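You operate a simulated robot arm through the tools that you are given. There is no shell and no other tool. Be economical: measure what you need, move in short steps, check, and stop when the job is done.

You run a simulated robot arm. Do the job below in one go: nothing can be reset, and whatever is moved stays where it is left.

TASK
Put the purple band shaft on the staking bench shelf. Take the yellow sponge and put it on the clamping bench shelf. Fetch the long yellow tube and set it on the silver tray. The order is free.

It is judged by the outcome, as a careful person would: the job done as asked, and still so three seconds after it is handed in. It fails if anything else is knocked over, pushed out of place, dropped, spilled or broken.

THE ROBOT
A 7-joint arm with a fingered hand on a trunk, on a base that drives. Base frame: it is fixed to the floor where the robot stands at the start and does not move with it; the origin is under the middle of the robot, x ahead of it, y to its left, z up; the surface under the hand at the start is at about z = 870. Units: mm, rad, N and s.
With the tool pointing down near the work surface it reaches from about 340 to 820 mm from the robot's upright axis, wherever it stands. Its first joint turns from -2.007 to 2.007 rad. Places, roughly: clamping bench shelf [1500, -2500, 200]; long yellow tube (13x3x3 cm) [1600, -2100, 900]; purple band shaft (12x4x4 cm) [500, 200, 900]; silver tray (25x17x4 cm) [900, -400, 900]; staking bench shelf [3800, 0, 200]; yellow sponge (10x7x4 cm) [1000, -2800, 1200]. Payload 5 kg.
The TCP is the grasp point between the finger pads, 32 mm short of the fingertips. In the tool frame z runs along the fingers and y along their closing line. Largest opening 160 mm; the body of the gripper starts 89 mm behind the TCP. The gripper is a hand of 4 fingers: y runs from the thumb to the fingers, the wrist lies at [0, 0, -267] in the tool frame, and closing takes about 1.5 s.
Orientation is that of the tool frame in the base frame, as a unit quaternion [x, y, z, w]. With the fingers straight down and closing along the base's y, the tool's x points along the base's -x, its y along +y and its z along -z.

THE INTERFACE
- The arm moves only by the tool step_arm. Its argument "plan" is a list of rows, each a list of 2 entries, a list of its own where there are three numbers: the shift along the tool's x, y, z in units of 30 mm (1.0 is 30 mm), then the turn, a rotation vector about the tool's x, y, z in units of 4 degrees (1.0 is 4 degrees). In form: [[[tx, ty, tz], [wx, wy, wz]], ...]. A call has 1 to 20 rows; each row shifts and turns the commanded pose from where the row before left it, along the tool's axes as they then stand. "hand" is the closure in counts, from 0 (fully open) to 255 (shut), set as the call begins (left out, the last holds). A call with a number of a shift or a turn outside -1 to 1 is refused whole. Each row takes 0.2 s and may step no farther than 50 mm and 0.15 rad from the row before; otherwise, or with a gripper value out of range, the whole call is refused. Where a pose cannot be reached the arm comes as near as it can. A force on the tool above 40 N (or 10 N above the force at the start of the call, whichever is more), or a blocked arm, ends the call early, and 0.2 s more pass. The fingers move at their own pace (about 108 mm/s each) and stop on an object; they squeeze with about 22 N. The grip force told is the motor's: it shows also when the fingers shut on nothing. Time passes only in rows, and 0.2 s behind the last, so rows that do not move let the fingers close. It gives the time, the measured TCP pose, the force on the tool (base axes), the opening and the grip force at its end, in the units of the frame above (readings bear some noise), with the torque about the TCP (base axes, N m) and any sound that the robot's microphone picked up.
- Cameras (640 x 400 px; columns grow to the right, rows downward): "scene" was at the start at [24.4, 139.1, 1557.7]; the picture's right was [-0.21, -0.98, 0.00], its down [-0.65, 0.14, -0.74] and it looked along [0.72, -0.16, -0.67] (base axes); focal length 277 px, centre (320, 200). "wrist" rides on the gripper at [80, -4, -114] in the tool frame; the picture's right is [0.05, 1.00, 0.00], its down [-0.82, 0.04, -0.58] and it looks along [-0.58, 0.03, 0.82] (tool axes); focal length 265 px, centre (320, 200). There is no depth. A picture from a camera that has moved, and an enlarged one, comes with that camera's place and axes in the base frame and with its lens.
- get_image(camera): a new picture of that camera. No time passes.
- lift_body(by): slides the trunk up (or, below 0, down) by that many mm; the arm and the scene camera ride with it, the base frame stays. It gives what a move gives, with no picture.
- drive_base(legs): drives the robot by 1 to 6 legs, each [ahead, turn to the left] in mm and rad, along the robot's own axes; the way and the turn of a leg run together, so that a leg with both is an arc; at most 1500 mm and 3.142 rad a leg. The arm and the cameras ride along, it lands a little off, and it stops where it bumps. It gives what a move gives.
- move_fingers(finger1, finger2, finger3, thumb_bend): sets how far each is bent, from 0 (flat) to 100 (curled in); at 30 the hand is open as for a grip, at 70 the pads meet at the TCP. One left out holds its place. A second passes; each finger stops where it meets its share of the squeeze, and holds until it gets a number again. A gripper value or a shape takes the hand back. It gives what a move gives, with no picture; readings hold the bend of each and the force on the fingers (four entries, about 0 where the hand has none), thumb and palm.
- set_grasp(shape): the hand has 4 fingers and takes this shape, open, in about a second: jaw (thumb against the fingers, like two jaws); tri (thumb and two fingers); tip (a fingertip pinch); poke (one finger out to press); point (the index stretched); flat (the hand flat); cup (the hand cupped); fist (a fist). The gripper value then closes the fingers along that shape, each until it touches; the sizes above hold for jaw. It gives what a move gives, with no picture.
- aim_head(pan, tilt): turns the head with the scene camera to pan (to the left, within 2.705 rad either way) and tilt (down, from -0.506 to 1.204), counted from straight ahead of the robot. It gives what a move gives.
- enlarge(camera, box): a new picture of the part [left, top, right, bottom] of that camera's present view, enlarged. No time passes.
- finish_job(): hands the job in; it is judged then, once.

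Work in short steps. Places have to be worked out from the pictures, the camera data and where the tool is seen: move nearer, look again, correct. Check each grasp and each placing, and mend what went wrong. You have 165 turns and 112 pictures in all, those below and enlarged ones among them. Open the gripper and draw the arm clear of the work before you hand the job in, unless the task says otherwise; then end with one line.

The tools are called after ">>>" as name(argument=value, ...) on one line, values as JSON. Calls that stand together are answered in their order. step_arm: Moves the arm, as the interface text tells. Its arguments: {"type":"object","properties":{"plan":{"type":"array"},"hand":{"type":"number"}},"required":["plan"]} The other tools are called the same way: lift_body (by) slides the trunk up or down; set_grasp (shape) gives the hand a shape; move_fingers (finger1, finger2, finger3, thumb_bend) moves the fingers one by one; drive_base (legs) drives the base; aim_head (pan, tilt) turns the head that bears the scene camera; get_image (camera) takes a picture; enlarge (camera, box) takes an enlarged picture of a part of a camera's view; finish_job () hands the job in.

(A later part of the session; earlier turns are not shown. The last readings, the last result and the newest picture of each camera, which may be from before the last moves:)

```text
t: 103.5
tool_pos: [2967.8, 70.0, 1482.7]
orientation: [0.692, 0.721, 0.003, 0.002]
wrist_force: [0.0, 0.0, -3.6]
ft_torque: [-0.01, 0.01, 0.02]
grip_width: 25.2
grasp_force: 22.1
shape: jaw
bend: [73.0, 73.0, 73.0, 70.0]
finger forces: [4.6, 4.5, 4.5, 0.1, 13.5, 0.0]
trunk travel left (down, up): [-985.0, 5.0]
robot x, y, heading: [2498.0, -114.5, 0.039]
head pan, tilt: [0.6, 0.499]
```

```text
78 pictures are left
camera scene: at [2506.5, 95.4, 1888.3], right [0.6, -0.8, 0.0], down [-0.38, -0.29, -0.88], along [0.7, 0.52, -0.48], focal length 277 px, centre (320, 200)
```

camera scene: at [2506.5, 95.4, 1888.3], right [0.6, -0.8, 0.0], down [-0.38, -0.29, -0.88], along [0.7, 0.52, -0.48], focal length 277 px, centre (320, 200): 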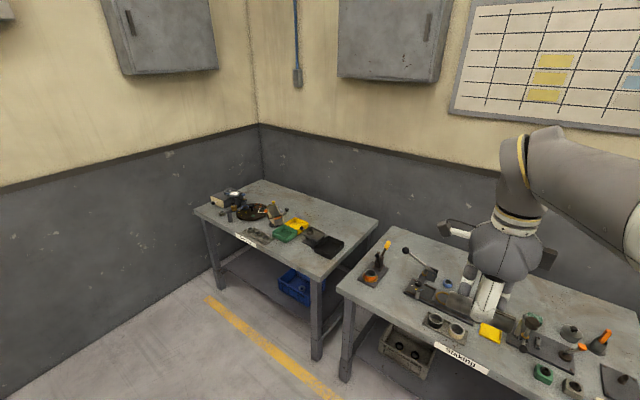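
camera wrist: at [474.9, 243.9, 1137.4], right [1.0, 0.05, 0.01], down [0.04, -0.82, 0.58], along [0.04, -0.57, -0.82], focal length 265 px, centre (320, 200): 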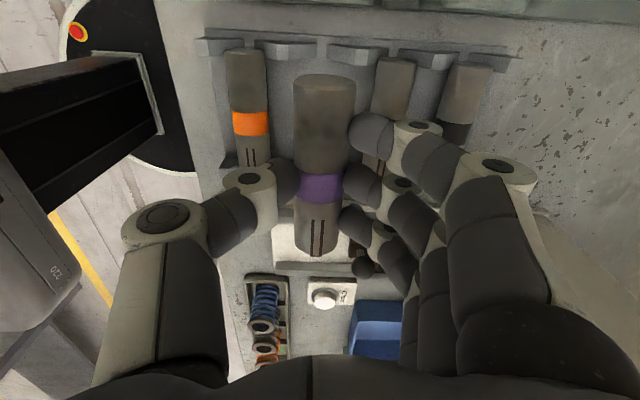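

This is the Staking bench; its front edge is at x≈3350 and the lower shelf has a crate at its left, with the right part free. I lower the trunk fully here, clear of the bench, and look under it.

>>> lift_body(by=-960)

>>> aim_head(pan=0.0, tilt=0.35)

>>> get_image(camera="scene")

>>> get_image(camera="wrist")

```text
refused: -960 is not a number from -400 to 400
```

```text
t: 104.5
tool_pos: [2968.0, 69.7, 1482.1]
orientation: [0.693, 0.721, 0.003, 0.002]
wrist_force: [0.5, -0.2, -3.7]
ft_torque: [0.01, -0.02, 0.02]
grip_width: 25.4
grasp_force: 22.5
shape: jaw
bend: [73.0, 73.0, 73.0, 70.0]
finger forces: [4.7, 4.6, 4.7, 0.0, 13.6, 0.1]
trunk travel left (down, up): [-985.0, 5.0]
robot x, y, heading: [2495.9, -112.4, 0.04]
head pan, tilt: [0.0, 0.351]
```

```text
77 pictures are left
camera scene: at [2526.5, 44.9, 1902.0], right [0.04, -1.0, 0.0], down [-0.34, -0.01, -0.94], along [0.94, 0.04, -0.34], focal length 277 px, centre (320, 200)
```

scene: 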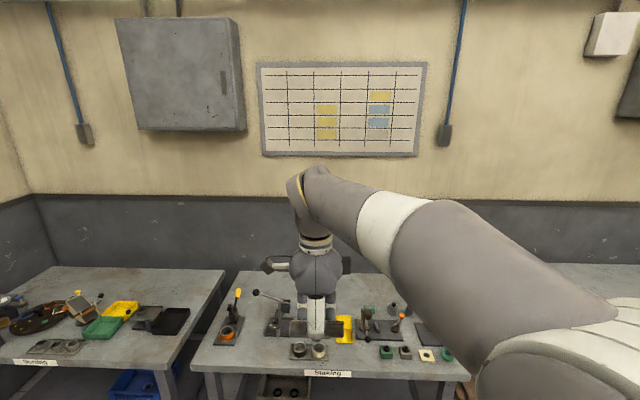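

```text
76 pictures are left
camera wrist: at [2959.6, 149.8, 1595.0], right [1.0, 0.09, 0.01], down [0.07, -0.81, 0.58], along [0.06, -0.57, -0.82], focal length 265 px, centre (320, 200)
```

wrist: 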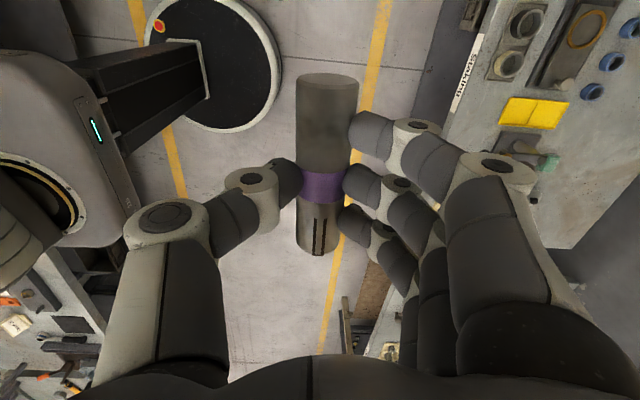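

Trunk moves are limited to 400 mm; I lower in three parts.

>>> lift_body(by=-400)

>>> lift_body(by=-400)

>>> lift_body(by=-170)

>>> get_image(camera="scene")

```text
t: 108.3
tool_pos: [2967.4, 69.7, 1081.6]
orientation: [0.693, 0.721, 0.002, 0.002]
wrist_force: [0.5, 0.0, -4.1]
ft_torque: [-0.01, -0.01, 0.01]
grip_width: 25.2
grasp_force: 22.3
shape: jaw
bend: [73.0, 73.0, 73.0, 70.0]
finger forces: [4.5, 4.7, 4.7, 0.0, 13.5, 0.0]
trunk travel left (down, up): [-585.0, 405.0]
robot x, y, heading: [2494.2, -117.3, 0.038]
head pan, tilt: [0.0, 0.351]
```

```text
t: 112.1
tool_pos: [2967.5, 70.7, 680.7]
orientation: [0.693, 0.721, 0.003, 0.002]
wrist_force: [0.1, -0.2, -4.2]
ft_torque: [-0.01, -0.01, 0.0]
grip_width: 25.2
grasp_force: 22.6
shape: jaw
bend: [73.0, 73.0, 73.0, 70.0]
finger forces: [4.6, 4.6, 4.6, 0.0, 13.6, 0.0]
trunk travel left (down, up): [-185.0, 805.0]
robot x, y, heading: [2498.4, -115.8, 0.039]
head pan, tilt: [0.0, 0.351]
```

```text
t: 114.0
tool_pos: [2967.4, 69.6, 511.0]
orientation: [0.693, 0.72, 0.003, 0.002]
wrist_force: [0.9, -0.4, -2.9]
ft_torque: [-0.02, 0.02, 0.0]
grip_width: 25.2
grasp_force: 21.9
shape: jaw
bend: [73.0, 73.0, 73.0, 70.0]
finger forces: [4.6, 4.5, 4.5, 0.0, 13.3, 0.0]
trunk travel left (down, up): [-15.0, 975.0]
robot x, y, heading: [2496.2, -112.1, 0.041]
head pan, tilt: [0.0, 0.351]
```

```text
75 pictures are left
camera scene: at [2526.3, 44.7, 932.1], right [0.04, -1.0, 0.0], down [-0.34, -0.01, -0.94], along [0.94, 0.04, -0.34], focal length 277 px, centre (320, 200)
```

scene: 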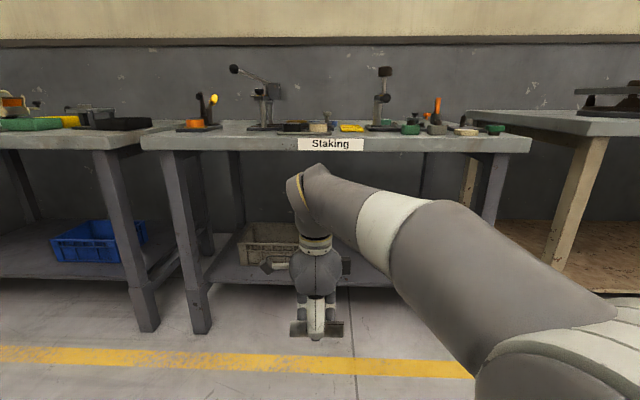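

Shelf height is about 210 with free space at y from about 150 to -450. I move the hand to y≈-100 and lower it to z≈310 before driving in.

>>> step_arm(plan=[[[-0.9, 0, 0.9], [0, 0, 0]], [[-0.9, 0, 0.9], [0, 0, 0]], [[-0.9, 0, 0.9], [0, 0, 0]], [[-0.9, 0, 0.9], [0, 0, 0]], [[-0.9, 0, 0.9], [0, 0, 0]], [[-0.9, 0, 0.9], [0, 0, 0]], [[0, 0, 0.9], [0, 0, 0]], [[0, 0, 0], [0, 0, 0]]])

>>> get_image(camera="scene")

```text
t: 115.8
tool_pos: [2973.5, -92.2, 320.8]
orientation: [0.692, 0.722, 0.003, 0.002]
wrist_force: [-0.2, 0.3, -3.6]
ft_torque: [0.0, 0.04, 0.0]
grip_width: 25.0
grasp_force: 21.9
shape: jaw
bend: [73.0, 73.0, 73.0, 70.0]
finger forces: [4.5, 4.4, 4.4, 0.0, 13.2, 0.0]
trunk travel left (down, up): [-15.0, 975.0]
robot x, y, heading: [2496.0, -110.5, 0.042]
head pan, tilt: [0.0, 0.351]
```

```text
74 pictures are left
camera scene: at [2526.3, 44.6, 932.0], right [0.04, -1.0, 0.0], down [-0.34, -0.01, -0.94], along [0.94, 0.04, -0.34], focal length 277 px, centre (320, 200)
```

scene: 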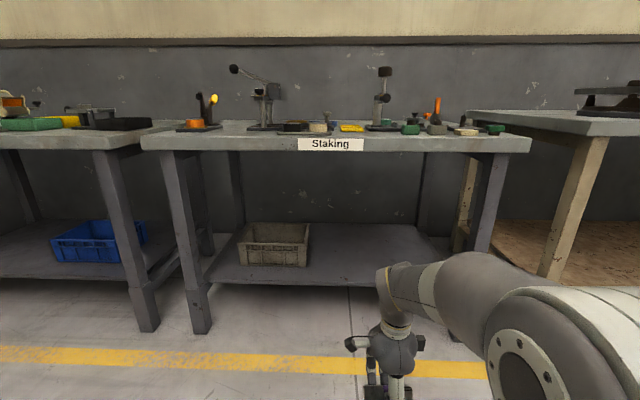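

The free shelf area is clear. I drive 400 mm forward, which takes the hand just under the bench edge.

>>> drive_base(legs=[[0, -0.04], [400, 0]])

>>> get_image(camera="scene")

>>> get_image(camera="wrist")

```text
t: 118.7
tool_pos: [3365.3, -113.4, 322.4]
orientation: [0.708, 0.707, 0.003, 0.002]
wrist_force: [0.2, -0.1, -4.0]
ft_torque: [0.02, 0.0, -0.02]
grip_width: 24.9
grasp_force: 22.6
shape: jaw
bend: [73.0, 73.0, 73.0, 70.0]
finger forces: [4.4, 4.4, 4.5, 0.0, 13.1, 0.0]
trunk travel left (down, up): [-15.0, 975.0]
robot x, y, heading: [2889.6, -119.4, -0.008]
head pan, tilt: [0.0, 0.351]
```

```text
73 pictures are left
camera scene: at [2924.9, 42.4, 932.0], right [0.0, -1.0, 0.0], down [-0.34, 0.0, -0.94], along [0.94, 0.0, -0.34], focal length 277 px, centre (320, 200)
```

scene: 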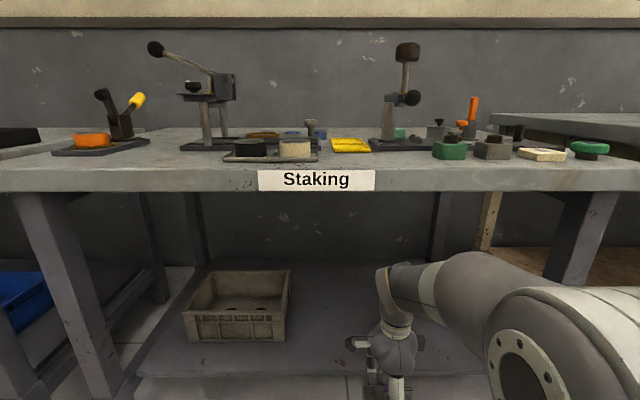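

```text
72 pictures are left
camera wrist: at [3360.8, -33.7, 435.3], right [1.0, 0.05, 0.01], down [0.04, -0.82, 0.58], along [0.03, -0.57, -0.82], focal length 265 px, centre (320, 200)
```

wrist: 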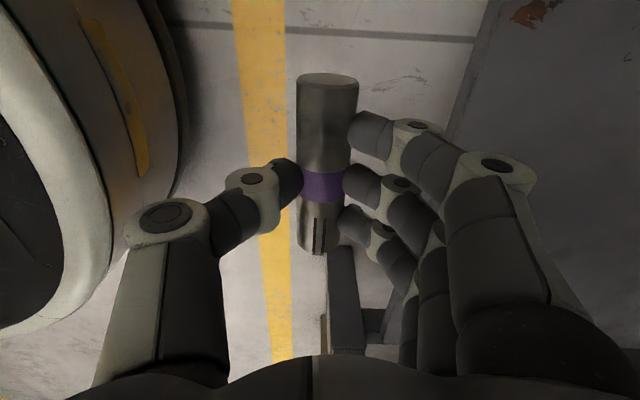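

Shelf edge is at x≈3475. I extend the arm 215 mm forward under the bench at this height.

>>> step_arm(plan=[[[0, 0.9, 0], [0, 0, 0]], [[0, 0.9, 0], [0, 0, 0]], [[0, 0.9, 0], [0, 0, 0]], [[0, 0.9, 0], [0, 0, 0]], [[0, 0.9, 0], [0, 0, 0]], [[0, 0.9, 0], [0, 0, 0]], [[0, 0.9, 0], [0, 0, 0]], [[0, 0.9, 0], [0, 0, 0]], [[0, 0, 0], [0, 0, 0]]])

>>> get_image(camera="scene")

>>> get_image(camera="wrist")

```text
t: 120.7
tool_pos: [3581.6, -114.1, 322.5]
orientation: [0.709, 0.706, 0.003, 0.002]
wrist_force: [0.2, 0.4, -2.9]
ft_torque: [0.0, -0.01, 0.0]
grip_width: 24.5
grasp_force: 22.3
shape: jaw
bend: [73.0, 73.0, 73.0, 70.0]
finger forces: [4.4, 4.4, 4.4, 0.0, 13.2, 0.0]
trunk travel left (down, up): [-15.0, 975.0]
robot x, y, heading: [2889.0, -113.4, -0.006]
head pan, tilt: [0.0, 0.351]
```

```text
71 pictures are left
camera scene: at [2925.0, 42.4, 932.0], right [0.0, -1.0, 0.0], down [-0.34, 0.0, -0.94], along [0.94, 0.0, -0.34], focal length 277 px, centre (320, 200)
```

scene: 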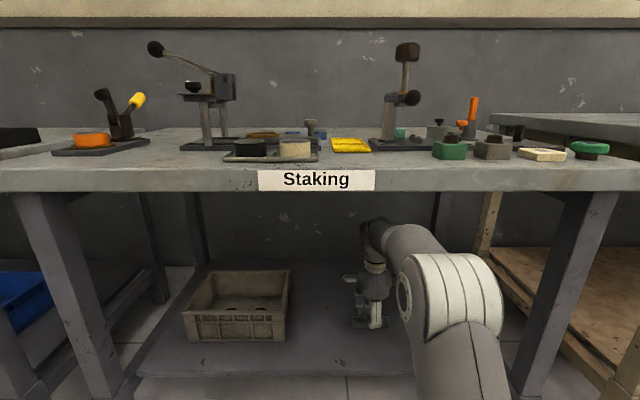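

```text
70 pictures are left
camera wrist: at [3576.9, -33.6, 436.4], right [1.0, 0.05, 0.01], down [0.04, -0.82, 0.58], along [0.03, -0.57, -0.82], focal length 265 px, centre (320, 200)
```

wrist: 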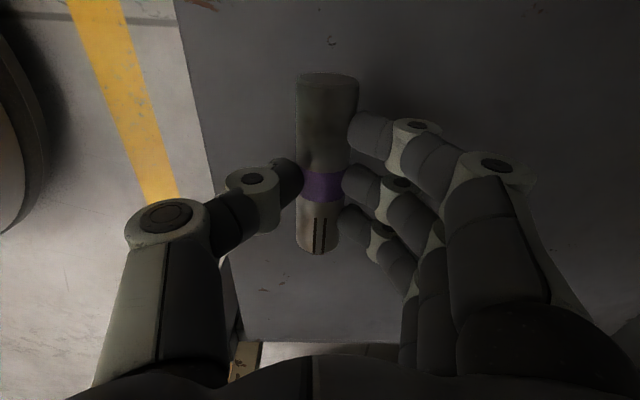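

Over the shelf, with ~100 mm to its edge. I lower slowly in small rows and watch the force.

>>> step_arm(plan=[[[0, 0, 0.4], [0, 0, 0]], [[0, 0, 0.4], [0, 0, 0]], [[0, 0, 0.4], [0, 0, 0]], [[0, 0, 0.3], [0, 0, 0]], [[0, 0, 0], [0, 0, 0]]])

>>> step_arm(plan=[[[0, 0, 0.15], [0, 0, 0]], [[0, 0, 0.15], [0, 0, 0]], [[0, 0, 0.15], [0, 0, 0]], [[0, 0, 0], [0, 0, 0]]])

>>> enlarge(camera="scene", box=[300, 240, 440, 340])

```text
t: 121.9
tool_pos: [3581.7, -114.7, 278.8]
orientation: [0.708, 0.706, 0.003, 0.002]
wrist_force: [0.0, 0.1, -3.4]
ft_torque: [0.03, -0.01, -0.01]
grip_width: 24.6
grasp_force: 21.6
shape: jaw
bend: [73.0, 73.0, 73.0, 70.0]
finger forces: [4.4, 4.3, 4.3, 0.0, 12.7, 0.0]
trunk travel left (down, up): [-15.0, 975.0]
robot x, y, heading: [2892.8, -113.1, -0.004]
head pan, tilt: [0.0, 0.351]
```

```text
t: 122.9
tool_pos: [3581.2, -115.5, 265.1]
orientation: [0.708, 0.706, 0.004, 0.002]
wrist_force: [-0.4, 0.3, 5.0]
ft_torque: [-0.03, 0.02, 0.02]
grip_width: 24.7
grasp_force: 22.3
shape: jaw
bend: [73.0, 73.0, 73.0, 71.0]
finger forces: [4.9, 5.0, 5.5, 0.0, 15.9, 0.1]
trunk travel left (down, up): [-15.0, 975.0]
robot x, y, heading: [2888.8, -113.9, -0.008]
head pan, tilt: [0.0, 0.351]
```

```text
4.00 times, centred on (370, 290) of scene
camera zoom: at [2924.5, 42.4, 932.2], right [0.0, -1.0, 0.0], down [-0.34, 0.0, -0.94], along [0.94, 0.0, -0.34], focal length 1108 px, centre (120, -160)
```

zoom: 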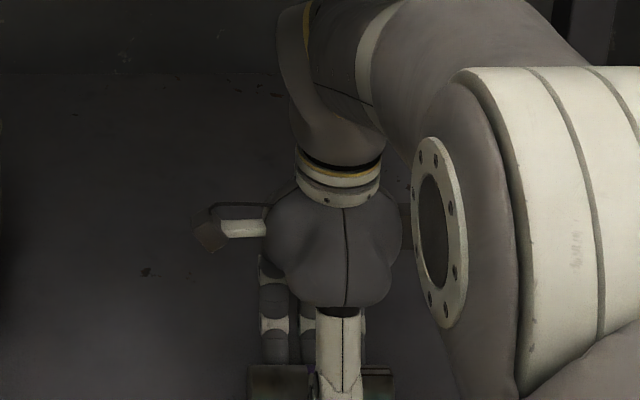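

The force changed sign: the shaft rests on the shelf (~z 223). I open the hand partly.

>>> step_arm(plan=[[[0, 0, 0], [0, 0, 0]], [[0, 0, 0], [0, 0, 0]], [[0, 0, 0], [0, 0, 0]], [[0, 0, 0], [0, 0, 0]], [[0, 0, 0], [0, 0, 0]]], hand=100)

>>> get_image(camera="wrist")

```text
t: 124.1
tool_pos: [3581.6, -115.0, 264.7]
orientation: [0.708, 0.706, 0.004, 0.002]
wrist_force: [0.3, 0.6, 1.1]
ft_torque: [-0.02, 0.01, -0.01]
grip_width: 96.6
grasp_force: 0.0
shape: jaw
bend: [71.0, 71.0, 71.0, 69.0]
finger forces: [0.1, 0.0, 0.0, 0.0, 0.0, 0.0]
trunk travel left (down, up): [-15.0, 975.0]
robot x, y, heading: [2887.6, -116.5, -0.003]
head pan, tilt: [0.0, 0.351]
```

```text
68 pictures are left
camera wrist: at [3576.2, -35.1, 377.8], right [1.0, 0.05, 0.01], down [0.04, -0.82, 0.58], along [0.03, -0.57, -0.82], focal length 265 px, centre (320, 200)
```

wrist: 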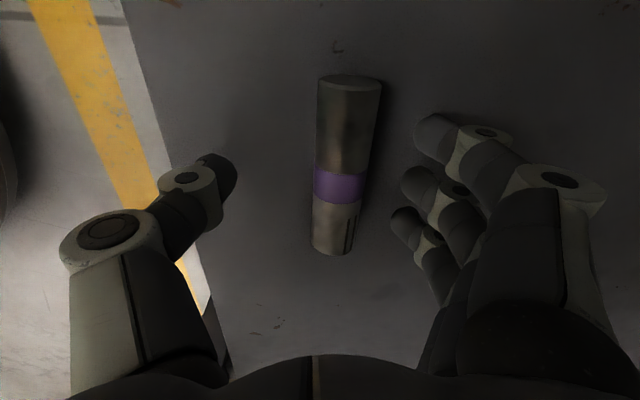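

The shaft lies free on the shelf. I raise the hand, check that it does not roll, then withdraw.

>>> step_arm(plan=[[[0, 0, -0.5], [0, 0, 0]], [[0, 0, -0.9], [0, 0, 0]], [[0, 0, -0.9], [0, 0, 0]], [[0, 0, 0], [0, 0, 0]], [[0, 0, 0], [0, 0, 0]], [[0, 0, 0], [0, 0, 0]]])

>>> get_image(camera="wrist")

```text
t: 125.5
tool_pos: [3583.2, -112.7, 332.7]
orientation: [0.708, 0.706, 0.003, 0.003]
wrist_force: [0.0, -0.2, -0.8]
ft_torque: [0.02, 0.06, -0.03]
grip_width: 96.8
grasp_force: 0.1
shape: jaw
bend: [71.0, 71.0, 71.0, 69.0]
finger forces: [0.1, 0.0, 0.0, 0.0, 0.1, 0.0]
trunk travel left (down, up): [-15.0, 975.0]
robot x, y, heading: [2887.0, -114.0, -0.005]
head pan, tilt: [0.0, 0.351]
```

```text
67 pictures are left
camera wrist: at [3577.4, -33.3, 446.7], right [1.0, 0.05, 0.01], down [0.04, -0.82, 0.58], along [0.03, -0.57, -0.82], focal length 265 px, centre (320, 200)
```

wrist: 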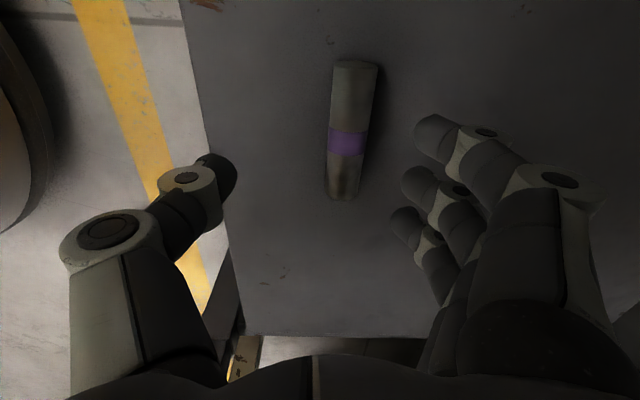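

The band may have moved ~12 mm; I wait a little and measure once more to see whether it rolls.

>>> step_arm(plan=[[[0, 0, 0], [0, 0, 0]], [[0, 0, 0], [0, 0, 0]], [[0, 0, 0], [0, 0, 0]], [[0, 0, 0], [0, 0, 0]], [[0, 0, 0], [0, 0, 0]], [[0, 0, 0], [0, 0, 0]], [[0, 0, 0], [0, 0, 0]], [[0, 0, 0], [0, 0, 0]], [[0, 0, 0], [0, 0, 0]], [[0, 0, 0], [0, 0, 0]]])

>>> get_image(camera="wrist")

```text
t: 127.7
tool_pos: [3582.1, -113.0, 333.1]
orientation: [0.709, 0.705, 0.002, 0.001]
wrist_force: [0.2, 0.0, 1.3]
ft_torque: [-0.01, 0.02, -0.02]
grip_width: 96.8
grasp_force: 0.1
shape: jaw
bend: [71.0, 71.0, 71.0, 69.0]
finger forces: [0.0, 0.0, 0.0, 0.0, 0.0, 0.0]
trunk travel left (down, up): [-15.0, 975.0]
robot x, y, heading: [2888.3, -114.5, -0.004]
head pan, tilt: [0.0, 0.351]
```

```text
66 pictures are left
camera wrist: at [3577.4, -33.3, 446.7], right [1.0, 0.05, 0.01], down [0.04, -0.82, 0.58], along [0.03, -0.57, -0.82], focal length 265 px, centre (320, 200)
```

wrist: 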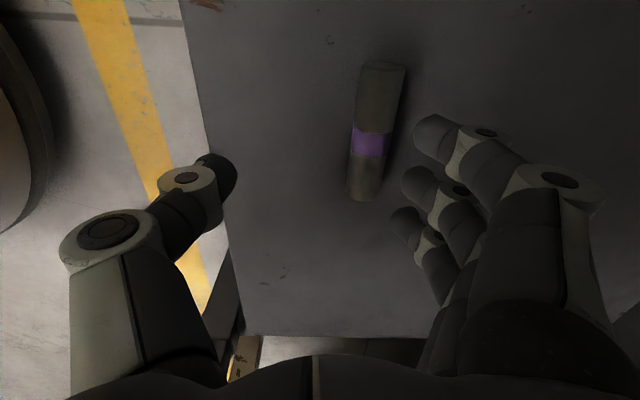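

The shaft rolls slowly toward +x (~8 mm/s). I go over it and lower the open hand around it as a fence before it gets away.

>>> step_arm(plan=[[[0, 1, 0], [0, 0, 0]], [[0, 0.9, 0.5], [0, 0, 0]], [[0, 0, 0.9], [0, 0, 0]], [[0, 0, 0.8], [0, 0, 0]], [[0, 0, 0], [0, 0, 0]]])

>>> get_image(camera="wrist")

```text
t: 128.9
tool_pos: [3642.3, -113.9, 268.5]
orientation: [0.708, 0.706, 0.003, 0.001]
wrist_force: [0.1, 0.5, -0.2]
ft_torque: [0.0, 0.01, 0.02]
grip_width: 97.0
grasp_force: 0.1
shape: jaw
bend: [71.0, 71.0, 71.0, 69.0]
finger forces: [0.1, 0.0, 0.1, 0.0, 0.0, 0.0]
trunk travel left (down, up): [-15.0, 975.0]
robot x, y, heading: [2889.7, -114.4, -0.005]
head pan, tilt: [0.0, 0.351]
```

```text
65 pictures are left
camera wrist: at [3636.7, -34.0, 381.7], right [1.0, 0.05, 0.01], down [0.04, -0.82, 0.58], along [0.03, -0.57, -0.82], focal length 265 px, centre (320, 200)
```

wrist: 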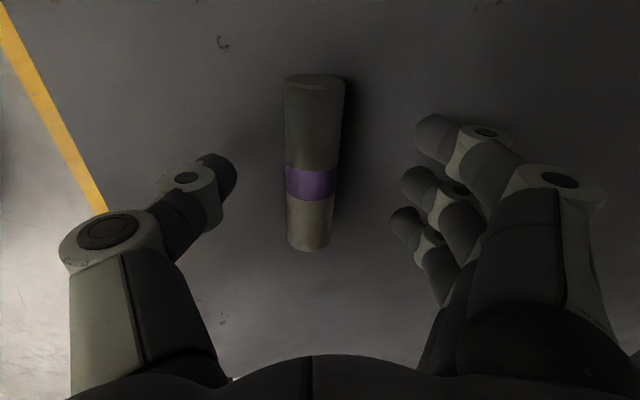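

It is fenced. I close to just short of contact so it settles between the fingers without a squeeze.

>>> step_arm(plan=[[[0, 0, 0], [0, 0, 0]], [[0, 0, 0], [0, 0, 0]], [[0, 0, 0], [0, 0, 0]], [[0, 0, 0], [0, 0, 0]], [[0, 0, 0], [0, 0, 0]], [[0, 0, 0], [0, 0, 0]], [[0, 0, 0], [0, 0, 0]], [[0, 0, 0], [0, 0, 0]]], hand=206)

>>> get_image(camera="wrist")

```text
t: 130.7
tool_pos: [3641.0, -112.7, 267.9]
orientation: [0.709, 0.705, 0.003, 0.003]
wrist_force: [-0.2, 0.4, -0.8]
ft_torque: [-0.03, 0.01, 0.04]
grip_width: 31.3
grasp_force: 0.1
shape: jaw
bend: [73.0, 73.0, 73.0, 70.0]
finger forces: [0.0, 0.0, 0.1, 0.1, 0.0, 0.1]
trunk travel left (down, up): [-15.0, 975.0]
robot x, y, heading: [2889.7, -116.5, -0.003]
head pan, tilt: [0.0, 0.351]
```

```text
64 pictures are left
camera wrist: at [3636.6, -34.0, 381.9], right [1.0, 0.05, 0.01], down [0.04, -0.82, 0.58], along [0.03, -0.57, -0.82], focal length 265 px, centre (320, 200)
```

wrist: 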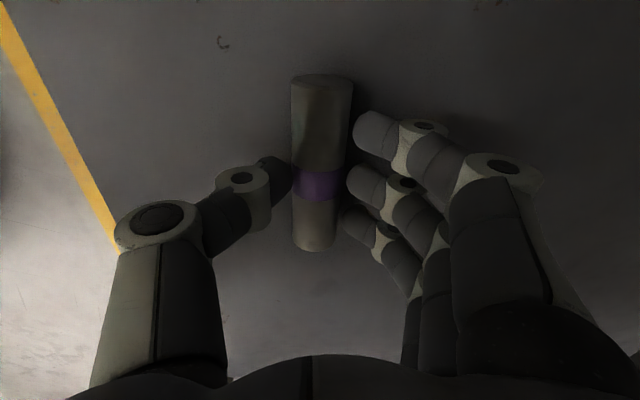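

Nearly no slack, no force. I let it settle for 3 seconds, then open a little.

>>> step_arm(plan=[[[0, 0, 0], [0, 0, 0]], [[0, 0, 0], [0, 0, 0]], [[0, 0, 0], [0, 0, 0]], [[0, 0, 0], [0, 0, 0]], [[0, 0, 0], [0, 0, 0]], [[0, 0, 0], [0, 0, 0]], [[0, 0, 0], [0, 0, 0]], [[0, 0, 0], [0, 0, 0]], [[0, 0, 0], [0, 0, 0]], [[0, 0, 0], [0, 0, 0]], [[0, 0, 0], [0, 0, 0]], [[0, 0, 0], [0, 0, 0]], [[0, 0, 0], [0, 0, 0]], [[0, 0, 0], [0, 0, 0]], [[0, 0, 0], [0, 0, 0]]])

>>> step_arm(plan=[[[0, 0, 0], [0, 0, 0]], [[0, 0, 0], [0, 0, 0]], [[0, 0, 0], [0, 0, 0]], [[0, 0, 0], [0, 0, 0]], [[0, 0, 0], [0, 0, 0]]], hand=140)

>>> enlarge(camera="wrist", box=[220, 60, 440, 270])

>>> step_arm(plan=[[[0, 0, 0], [0, 0, 0]], [[0, 0, 0], [0, 0, 0]], [[0, 0, 0], [0, 0, 0]], [[0, 0, 0], [0, 0, 0]], [[0, 0, 0], [0, 0, 0]], [[0, 0, 0], [0, 0, 0]], [[0, 0, 0], [0, 0, 0]], [[0, 0, 0], [0, 0, 0]], [[0, 0, 0], [0, 0, 0]], [[0, 0, 0], [0, 0, 0]]])

>>> enlarge(camera="wrist", box=[220, 60, 440, 270])

```text
t: 133.9
tool_pos: [3642.1, -113.0, 268.0]
orientation: [0.708, 0.707, 0.004, 0.003]
wrist_force: [0.2, -0.2, 0.0]
ft_torque: [-0.01, 0.02, -0.01]
grip_width: 31.5
grasp_force: 0.1
shape: jaw
bend: [73.0, 73.0, 73.0, 70.0]
finger forces: [0.0, 0.0, 0.0, 0.0, 0.1, 0.1]
trunk travel left (down, up): [-15.0, 975.0]
robot x, y, heading: [2891.0, -119.7, -0.008]
head pan, tilt: [0.0, 0.351]
```

```text
t: 135.1
tool_pos: [3641.7, -112.9, 268.9]
orientation: [0.709, 0.705, 0.002, 0.002]
wrist_force: [1.1, 0.5, 0.0]
ft_torque: [0.01, -0.02, 0.01]
grip_width: 71.4
grasp_force: 0.0
shape: jaw
bend: [73.0, 73.0, 73.0, 70.0]
finger forces: [0.1, 0.1, 0.1, 0.0, 0.0, 0.0]
trunk travel left (down, up): [-15.0, 975.0]
robot x, y, heading: [2888.1, -113.2, -0.004]
head pan, tilt: [0.0, 0.351]
```

```text
1.90 times, centred on (330, 165) of wrist
camera zoom: at [3636.6, -34.0, 381.9], right [1.0, 0.05, 0.01], down [0.04, -0.82, 0.58], along [0.03, -0.57, -0.82], focal length 506 px, centre (301, 267)
```

zoom: 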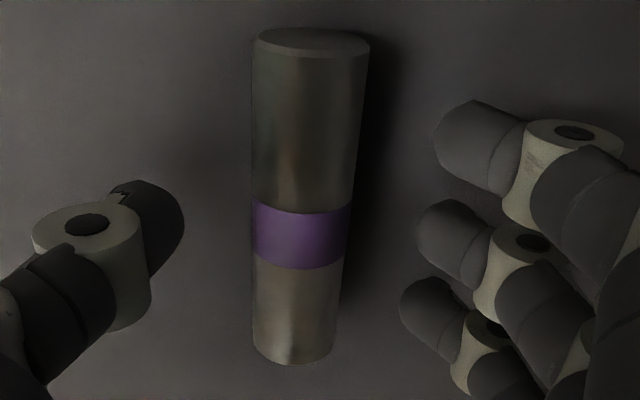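

```text
t: 137.3
tool_pos: [3641.0, -114.0, 267.8]
orientation: [0.709, 0.706, 0.004, 0.002]
wrist_force: [-0.6, 0.1, 0.7]
ft_torque: [-0.01, 0.02, 0.02]
grip_width: 71.4
grasp_force: 0.0
shape: jaw
bend: [73.0, 73.0, 73.0, 70.0]
finger forces: [0.0, 0.1, 0.0, 0.1, 0.1, 0.0]
trunk travel left (down, up): [-15.0, 975.0]
robot x, y, heading: [2886.4, -112.0, -0.004]
head pan, tilt: [0.0, 0.351]
```

```text
1.90 times, centred on (330, 165) of wrist
camera zoom: at [3636.6, -34.0, 381.9], right [1.0, 0.05, 0.01], down [0.04, -0.82, 0.58], along [0.03, -0.57, -0.82], focal length 506 px, centre (301, 267)
```

zoom: 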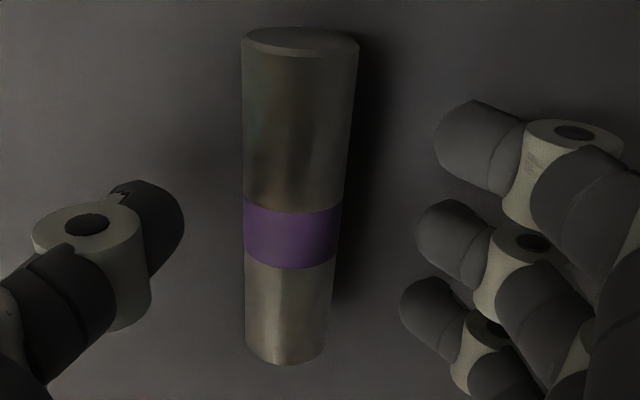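

It still creeps at about 1 mm/s. I close a bit further until a light touch on both sides kills the motion, then open again.

>>> step_arm(plan=[[[0, 0, 0], [0, 0, 0]], [[0, 0, 0], [0, 0, 0]], [[0, 0, 0], [0, 0, 0]], [[0, 0, 0], [0, 0, 0]], [[0, 0, 0], [0, 0, 0]]], hand=211)

>>> step_arm(plan=[[[0, 0, 0], [0, 0, 0]], [[0, 0, 0], [0, 0, 0]], [[0, 0, 0], [0, 0, 0]], [[0, 0, 0], [0, 0, 0]], [[0, 0, 0], [0, 0, 0]]], hand=214)

>>> step_arm(plan=[[[0, 0, 0], [0, 0, 0]], [[0, 0, 0], [0, 0, 0]], [[0, 0, 0], [0, 0, 0]], [[0, 0, 0], [0, 0, 0]], [[0, 0, 0], [0, 0, 0]]], hand=217)

```text
t: 138.5
tool_pos: [3641.6, -112.0, 268.9]
orientation: [0.708, 0.706, 0.003, 0.002]
wrist_force: [-0.9, 0.8, 0.6]
ft_torque: [0.01, -0.02, 0.01]
grip_width: 28.2
grasp_force: 0.0
shape: jaw
bend: [73.0, 73.0, 73.0, 70.0]
finger forces: [0.0, 0.0, 0.0, 0.1, 0.0, 0.0]
trunk travel left (down, up): [-15.0, 975.0]
robot x, y, heading: [2889.2, -115.2, -0.006]
head pan, tilt: [0.0, 0.351]
```

```text
t: 139.7
tool_pos: [3642.6, -113.4, 268.7]
orientation: [0.709, 0.705, 0.004, 0.001]
wrist_force: [0.7, -0.4, -0.6]
ft_torque: [0.0, 0.01, -0.02]
grip_width: 26.3
grasp_force: 0.1
shape: jaw
bend: [73.0, 73.0, 73.0, 70.0]
finger forces: [0.1, 0.1, 0.1, 0.1, 0.0, 0.0]
trunk travel left (down, up): [-15.0, 975.0]
robot x, y, heading: [2890.6, -116.3, -0.005]
head pan, tilt: [0.0, 0.351]
```

```text
t: 140.9
tool_pos: [3641.7, -113.6, 268.8]
orientation: [0.708, 0.706, 0.004, 0.002]
wrist_force: [0.5, 0.7, 0.9]
ft_torque: [0.0, -0.02, -0.01]
grip_width: 20.6
grasp_force: 22.1
shape: jaw
bend: [72.0, 72.0, 72.0, 70.0]
finger forces: [5.8, 5.7, 5.8, 0.0, 15.7, 0.0]
trunk travel left (down, up): [-15.0, 975.0]
robot x, y, heading: [2887.1, -110.8, -0.003]
head pan, tilt: [0.0, 0.351]
```

Now it is squeezed. I open in tiny steps: just off contact, settle, then wider.

>>> step_arm(plan=[[[0, 0, 0], [0, 0, 0]], [[0, 0, 0], [0, 0, 0]], [[0, 0, 0], [0, 0, 0]], [[0, 0, 0], [0, 0, 0]], [[0, 0, 0], [0, 0, 0]], [[0, 0, 0], [0, 0, 0]], [[0, 0, 0], [0, 0, 0]], [[0, 0, 0], [0, 0, 0]]], hand=214)

>>> step_arm(plan=[[[0, 0, 0], [0, 0, 0]], [[0, 0, 0], [0, 0, 0]], [[0, 0, 0], [0, 0, 0]], [[0, 0, 0], [0, 0, 0]], [[0, 0, 0], [0, 0, 0]], [[0, 0, 0], [0, 0, 0]], [[0, 0, 0], [0, 0, 0]], [[0, 0, 0], [0, 0, 0]], [[0, 0, 0], [0, 0, 0]], [[0, 0, 0], [0, 0, 0]], [[0, 0, 0], [0, 0, 0]], [[0, 0, 0], [0, 0, 0]]], hand=211)

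>>> step_arm(plan=[[[0, 0, 0], [0, 0, 0]], [[0, 0, 0], [0, 0, 0]], [[0, 0, 0], [0, 0, 0]], [[0, 0, 0], [0, 0, 0]], [[0, 0, 0], [0, 0, 0]]], hand=140)

>>> enlarge(camera="wrist", box=[220, 60, 440, 270])

>>> step_arm(plan=[[[0, 0, 0], [0, 0, 0]], [[0, 0, 0], [0, 0, 0]], [[0, 0, 0], [0, 0, 0]], [[0, 0, 0], [0, 0, 0]], [[0, 0, 0], [0, 0, 0]], [[0, 0, 0], [0, 0, 0]], [[0, 0, 0], [0, 0, 0]], [[0, 0, 0], [0, 0, 0]], [[0, 0, 0], [0, 0, 0]], [[0, 0, 0], [0, 0, 0]], [[0, 0, 0], [0, 0, 0]], [[0, 0, 0], [0, 0, 0]], [[0, 0, 0], [0, 0, 0]], [[0, 0, 0], [0, 0, 0]], [[0, 0, 0], [0, 0, 0]], [[0, 0, 0], [0, 0, 0]], [[0, 0, 0], [0, 0, 0]], [[0, 0, 0], [0, 0, 0]], [[0, 0, 0], [0, 0, 0]], [[0, 0, 0], [0, 0, 0]]])

>>> enlarge(camera="wrist", box=[220, 60, 440, 270])

```text
t: 142.7
tool_pos: [3641.4, -114.4, 268.1]
orientation: [0.708, 0.706, 0.003, 0.002]
wrist_force: [0.2, -0.2, 0.9]
ft_torque: [-0.01, 0.01, -0.01]
grip_width: 25.8
grasp_force: 0.1
shape: jaw
bend: [72.0, 72.0, 72.0, 70.0]
finger forces: [0.0, 0.1, 0.1, 0.0, 0.7, 0.0]
trunk travel left (down, up): [-15.0, 975.0]
robot x, y, heading: [2888.3, -113.9, -0.005]
head pan, tilt: [0.0, 0.351]
```

```text
t: 145.3
tool_pos: [3641.3, -113.4, 269.2]
orientation: [0.708, 0.707, 0.004, 0.002]
wrist_force: [-1.3, 0.0, 0.5]
ft_torque: [0.0, -0.03, 0.0]
grip_width: 27.4
grasp_force: 0.1
shape: jaw
bend: [73.0, 73.0, 73.0, 70.0]
finger forces: [0.0, 0.0, 0.0, 0.0, 0.1, 0.1]
trunk travel left (down, up): [-15.0, 975.0]
robot x, y, heading: [2886.7, -113.3, -0.006]
head pan, tilt: [0.0, 0.351]
```

```text
t: 146.5
tool_pos: [3642.1, -113.4, 268.2]
orientation: [0.708, 0.706, 0.003, 0.001]
wrist_force: [-0.4, 0.1, -0.4]
ft_torque: [0.0, -0.01, 0.02]
grip_width: 71.5
grasp_force: 0.1
shape: jaw
bend: [73.0, 73.0, 73.0, 70.0]
finger forces: [0.0, 0.0, 0.0, 0.0, 0.1, 0.0]
trunk travel left (down, up): [-15.0, 975.0]
robot x, y, heading: [2891.6, -117.8, -0.003]
head pan, tilt: [0.0, 0.351]
```

```text
1.90 times, centred on (330, 165) of wrist
camera zoom: at [3636.6, -34.0, 381.9], right [1.0, 0.05, 0.01], down [0.04, -0.82, 0.58], along [0.03, -0.57, -0.82], focal length 506 px, centre (301, 267)
```

zoom: 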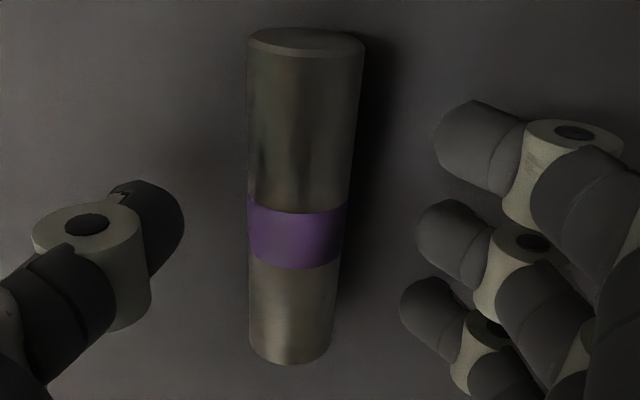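

```text
t: 150.7
tool_pos: [3641.7, -113.6, 269.1]
orientation: [0.709, 0.706, 0.004, 0.002]
wrist_force: [-0.3, 1.2, -0.1]
ft_torque: [0.02, 0.02, 0.04]
grip_width: 71.3
grasp_force: 0.1
shape: jaw
bend: [73.0, 73.0, 73.0, 70.0]
finger forces: [0.0, 0.1, 0.1, 0.1, 0.0, 0.0]
trunk travel left (down, up): [-15.0, 975.0]
robot x, y, heading: [2889.3, -110.1, -0.002]
head pan, tilt: [0.0, 0.351]
```

```text
1.90 times, centred on (330, 165) of wrist
camera zoom: at [3636.6, -34.0, 381.9], right [1.0, 0.05, 0.01], down [0.04, -0.82, 0.58], along [0.03, -0.57, -0.82], focal length 506 px, centre (301, 267)
```

zoom: 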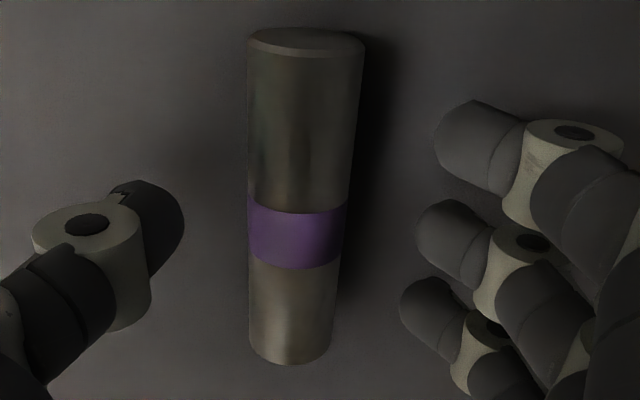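

The shaft is at rest now. I raise the hand straight up and withdraw it from under the bench.

>>> step_arm(plan=[[[0, 0, -0.5], [0, 0, 0]], [[0, 0, -0.8], [0, 0, 0]], [[0, 0, -0.8], [0, 0, 0]], [[0, -0.9, 0], [0, 0, 0]], [[0, -0.9, 0], [0, 0, 0]], [[0, -0.9, 0], [0, 0, 0]], [[0, -0.9, 0], [0, 0, 0]], [[0, -0.9, 0], [0, 0, 0]], [[0, -0.9, 0], [0, 0, 0]], [[0, -0.9, 0], [0, 0, 0]], [[0, -0.9, 0], [0, 0, 0]], [[0, -0.9, 0], [0, 0, 0]]])

>>> drive_base(legs=[[-450, 0]])

>>> aim_head(pan=0, tilt=0.4)

>>> get_image(camera="scene")

```text
t: 153.3
tool_pos: [3395.1, -115.4, 329.9]
orientation: [0.709, 0.705, 0.003, 0.003]
wrist_force: [0.9, -0.3, -1.0]
ft_torque: [0.01, 0.02, 0.02]
grip_width: 71.5
grasp_force: 0.1
shape: jaw
bend: [73.0, 73.0, 73.0, 70.0]
finger forces: [0.1, 0.1, 0.1, 0.1, 0.1, 0.0]
trunk travel left (down, up): [-15.0, 975.0]
robot x, y, heading: [2888.6, -115.7, -0.006]
head pan, tilt: [0.0, 0.351]
```

```text
t: 156.0
tool_pos: [2951.8, -114.6, 329.3]
orientation: [0.709, 0.705, 0.002, 0.002]
wrist_force: [-0.2, 0.8, 0.3]
ft_torque: [0.01, 0.04, -0.01]
grip_width: 71.6
grasp_force: 0.0
shape: jaw
bend: [73.0, 73.0, 73.0, 70.0]
finger forces: [0.0, 0.0, 0.0, 0.0, 0.0, 0.1]
trunk travel left (down, up): [-15.0, 975.0]
robot x, y, heading: [2442.4, -107.5, -0.004]
head pan, tilt: [0.0, 0.351]
```

```text
t: 156.6
tool_pos: [2952.2, -113.8, 330.4]
orientation: [0.71, 0.704, 0.003, 0.002]
wrist_force: [0.3, -0.7, -0.9]
ft_torque: [-0.02, 0.04, 0.01]
grip_width: 71.6
grasp_force: 0.2
shape: jaw
bend: [73.0, 73.0, 73.0, 70.0]
finger forces: [0.0, 0.1, 0.1, 0.1, 0.0, 0.1]
trunk travel left (down, up): [-15.0, 975.0]
robot x, y, heading: [2442.1, -111.7, -0.011]
head pan, tilt: [0.0, 0.4]
```

```text
59 pictures are left
camera scene: at [2481.4, 45.1, 927.5], right [-0.01, -1.0, 0.0], down [-0.39, 0.0, -0.92], along [0.92, -0.01, -0.39], focal length 277 px, centre (320, 200)
```

scene: 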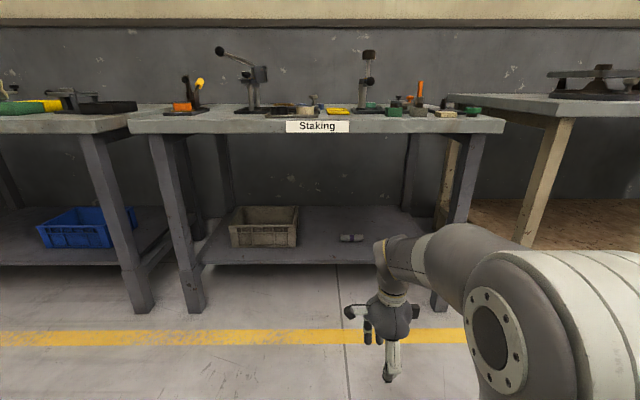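

The shaft stays on the Staking shelf at rest. I raise the trunk, drive down the corridor to y≈-2000 and turn to face the clamping bench.

>>> lift_body(by=400)

>>> lift_body(by=400)

>>> drive_base(legs=[[0, -1.56], [950, 0], [950, 0], [0, -1.571]])

>>> aim_head(pan=0, tilt=0.6)

>>> get_image(camera="scene")

```text
t: 160.4
tool_pos: [2951.0, -113.6, 729.9]
orientation: [0.709, 0.705, 0.003, 0.002]
wrist_force: [0.0, -0.3, 0.2]
ft_torque: [-0.01, -0.01, 0.01]
grip_width: 71.6
grasp_force: 0.0
shape: jaw
bend: [73.0, 73.0, 73.0, 70.0]
finger forces: [0.0, 0.0, 0.1, 0.0, 0.0, 0.1]
trunk travel left (down, up): [-415.0, 575.0]
robot x, y, heading: [2443.0, -113.0, -0.004]
head pan, tilt: [0.0, 0.4]
```

```text
t: 164.3
tool_pos: [2952.2, -113.0, 1131.3]
orientation: [0.71, 0.705, 0.004, 0.001]
wrist_force: [0.5, 0.1, -0.1]
ft_torque: [0.0, 0.02, 0.06]
grip_width: 71.3
grasp_force: 0.1
shape: jaw
bend: [73.0, 73.0, 73.0, 70.0]
finger forces: [0.1, 0.1, 0.0, 0.0, 0.0, 0.1]
trunk travel left (down, up): [-815.0, 175.0]
robot x, y, heading: [2445.1, -111.5, -0.008]
head pan, tilt: [0.0, 0.4]
```

```text
t: 181.5
tool_pos: [1950.1, -2027.4, 1129.0]
orientation: [-0.706, 0.709, 0.003, -0.003]
wrist_force: [-0.5, -0.5, 0.1]
ft_torque: [0.0, 0.0, 0.0]
grip_width: 71.5
grasp_force: 0.1
shape: jaw
bend: [73.0, 73.0, 73.0, 70.0]
finger forces: [0.0, 0.0, 0.1, 0.1, 0.0, 0.1]
trunk travel left (down, up): [-815.0, 175.0]
robot x, y, heading: [2457.2, -2026.5, 3.135]
head pan, tilt: [0.0, 0.4]
```

```text
t: 182.2
tool_pos: [1951.6, -2027.1, 1129.6]
orientation: [-0.706, 0.709, 0.002, -0.003]
wrist_force: [0.9, -0.1, 0.1]
ft_torque: [-0.01, -0.01, 0.0]
grip_width: 71.7
grasp_force: 0.0
shape: jaw
bend: [73.0, 73.0, 73.0, 70.0]
finger forces: [0.1, 0.1, 0.1, 0.0, 0.0, 0.0]
trunk travel left (down, up): [-815.0, 175.0]
robot x, y, heading: [2456.3, -2029.6, 3.133]
head pan, tilt: [0.0, 0.6]
```

```text
58 pictures are left
camera scene: at [2431.0, -2184.1, 1709.3], right [0.0, 1.0, 0.0], down [0.56, 0.0, -0.83], along [-0.83, 0.0, -0.56], focal length 277 px, centre (320, 200)
```

scene: 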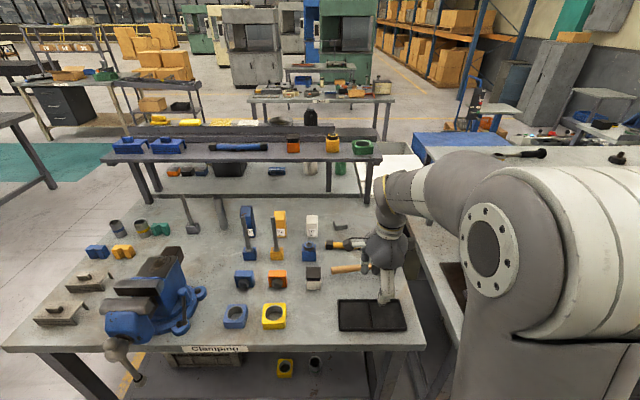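

The long black-yellow item is a hammer handle; this bench carries other yellow items. I zoom in.

>>> enlarge(camera="scene", box=[80, 190, 420, 390])

>>> enlarge(camera="scene", box=[220, 195, 350, 280])

```text
1.88 times, centred on (250, 290) of scene
camera zoom: at [2431.0, -2184.1, 1709.3], right [0.0, 1.0, 0.0], down [0.56, 0.0, -0.83], along [-0.83, 0.0, -0.56], focal length 522 px, centre (452, 31)
```

zoom: 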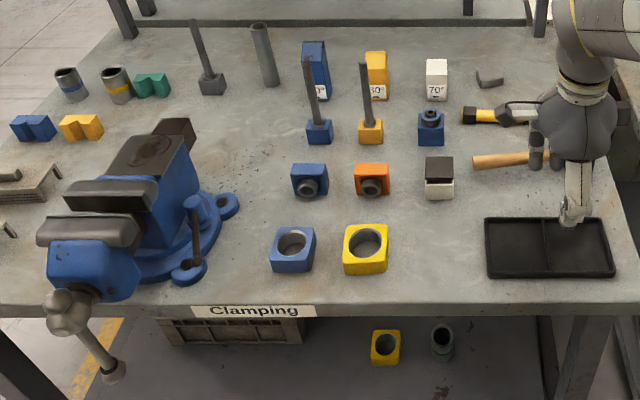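

```text
4.71 times, centred on (285, 238) of scene
camera zoom: at [2431.0, -2184.1, 1709.3], right [0.0, 1.0, 0.0], down [0.56, 0.0, -0.83], along [-0.83, 0.0, -0.56], focal length 1304 px, centre (485, 24)
```

zoom: 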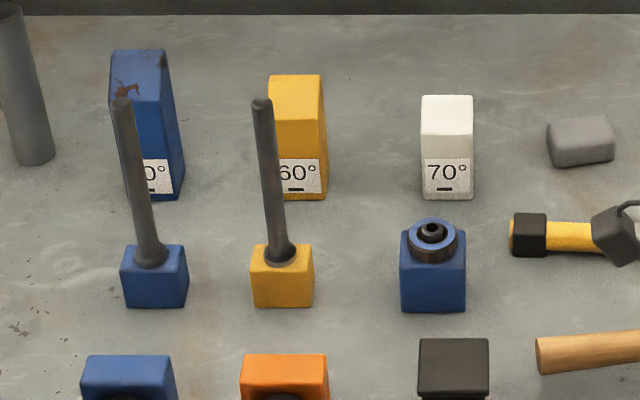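

The arm hides part of the yellow-and-black item; I look with the wrist camera.

>>> get_image(camera="wrist")

>>> step_arm(plan=[[[-1, 0, -0.3], [0, 0, 0]], [[-1, 0, -0.3], [0, 0, 0]], [[-1, 0, -0.3], [0, 0, 0]], [[-1, 0, -0.3], [0, 0, 0]], [[-1, 0, 0], [0, 0, 0]], [[-1, 0, 0], [0, 0, 0]], [[-1, 0, 0], [0, 0, 0]], [[-1, 0, 0], [0, 0, 0]], [[-1, 0, 0], [0, 0, 0]], [[-1, 0, 0], [0, 0, 0]]])

>>> get_image(camera="scene")

```text
55 pictures are left
camera wrist: at [1954.8, -2107.9, 1243.3], right [-1.0, -0.05, 0.01], down [-0.04, 0.82, 0.58], along [-0.03, 0.57, -0.82], focal length 265 px, centre (320, 200)
```

wrist: 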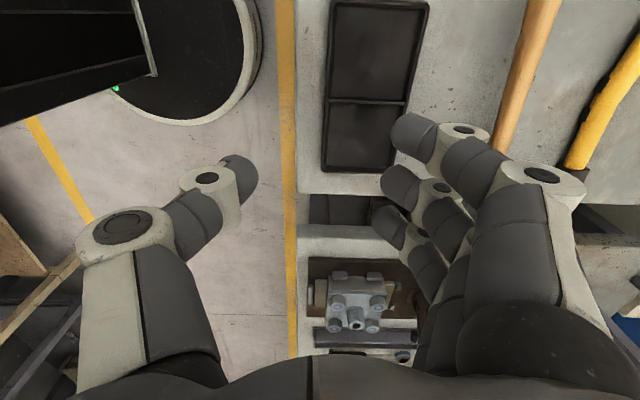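

```text
t: 184.4
tool_pos: [1952.7, -1724.3, 1164.0]
orientation: [-0.705, 0.709, 0.001, -0.004]
wrist_force: [1.2, 0.3, -0.2]
ft_torque: [-0.01, -0.01, 0.0]
grip_width: 71.6
grasp_force: 0.2
shape: jaw
bend: [73.0, 73.0, 73.0, 70.0]
finger forces: [0.0, 0.0, 0.0, 0.0, 0.0, 0.0]
trunk travel left (down, up): [-815.0, 175.0]
robot x, y, heading: [2457.5, -2026.5, 3.137]
head pan, tilt: [0.0, 0.6]
```

```text
54 pictures are left
camera scene: at [2430.9, -2182.8, 1709.4], right [0.0, 1.0, 0.0], down [0.57, 0.0, -0.82], along [-0.82, 0.0, -0.57], focal length 277 px, centre (320, 200)
```

scene: 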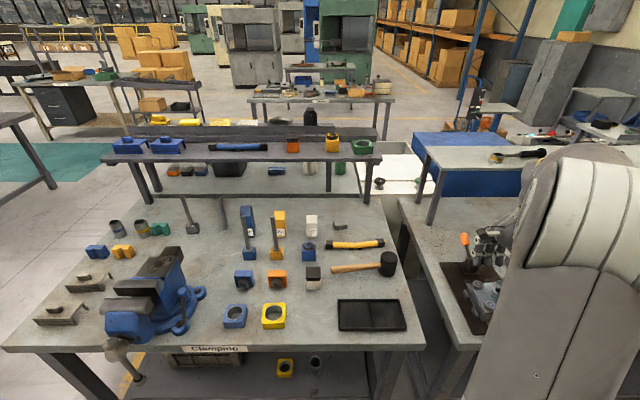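

>>> enlarge(camera="scene", box=[230, 195, 410, 285])

>>> enlarge(camera="scene", box=[90, 90, 400, 250])

>>> enlarge(camera="scene", box=[390, 130, 560, 330])

```text
3.56 times, centred on (320, 240) of scene
camera zoom: at [2430.9, -2182.8, 1709.4], right [0.0, 1.0, 0.0], down [0.57, 0.0, -0.82], along [-0.82, 0.0, -0.57], focal length 985 px, centre (320, 58)
```

zoom: 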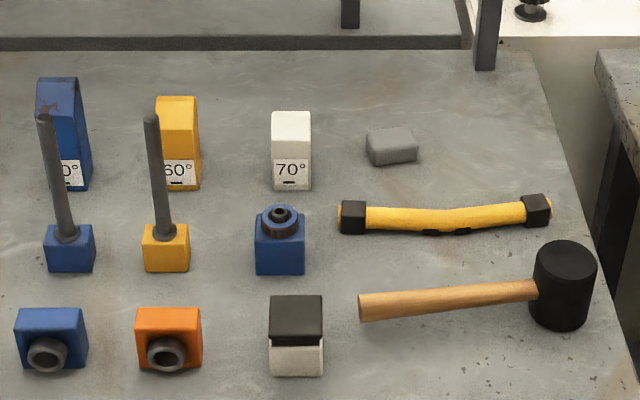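

```text
2.06 times, centred on (245, 170) of scene
camera zoom: at [2430.9, -2182.8, 1709.4], right [0.0, 1.0, 0.0], down [0.57, 0.0, -0.82], along [-0.82, 0.0, -0.57], focal length 572 px, centre (475, 262)
```

zoom: 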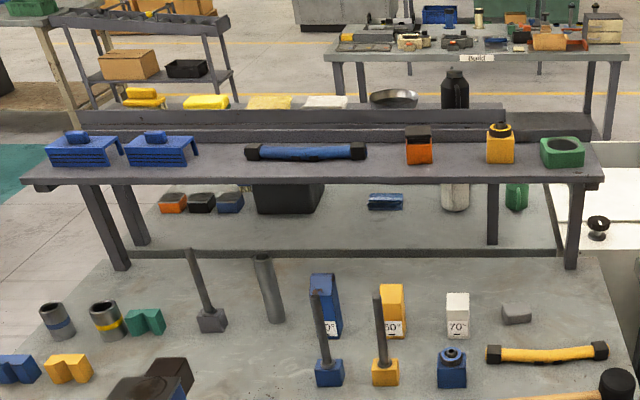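

```text
2.00 times, centred on (475, 230) of scene
camera zoom: at [2430.9, -2182.8, 1709.4], right [0.0, 1.0, 0.0], down [0.57, 0.0, -0.82], along [-0.82, 0.0, -0.57], focal length 554 px, centre (10, 140)
```

zoom: 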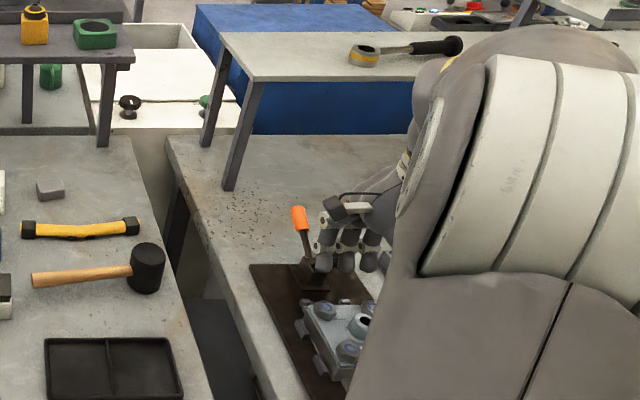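

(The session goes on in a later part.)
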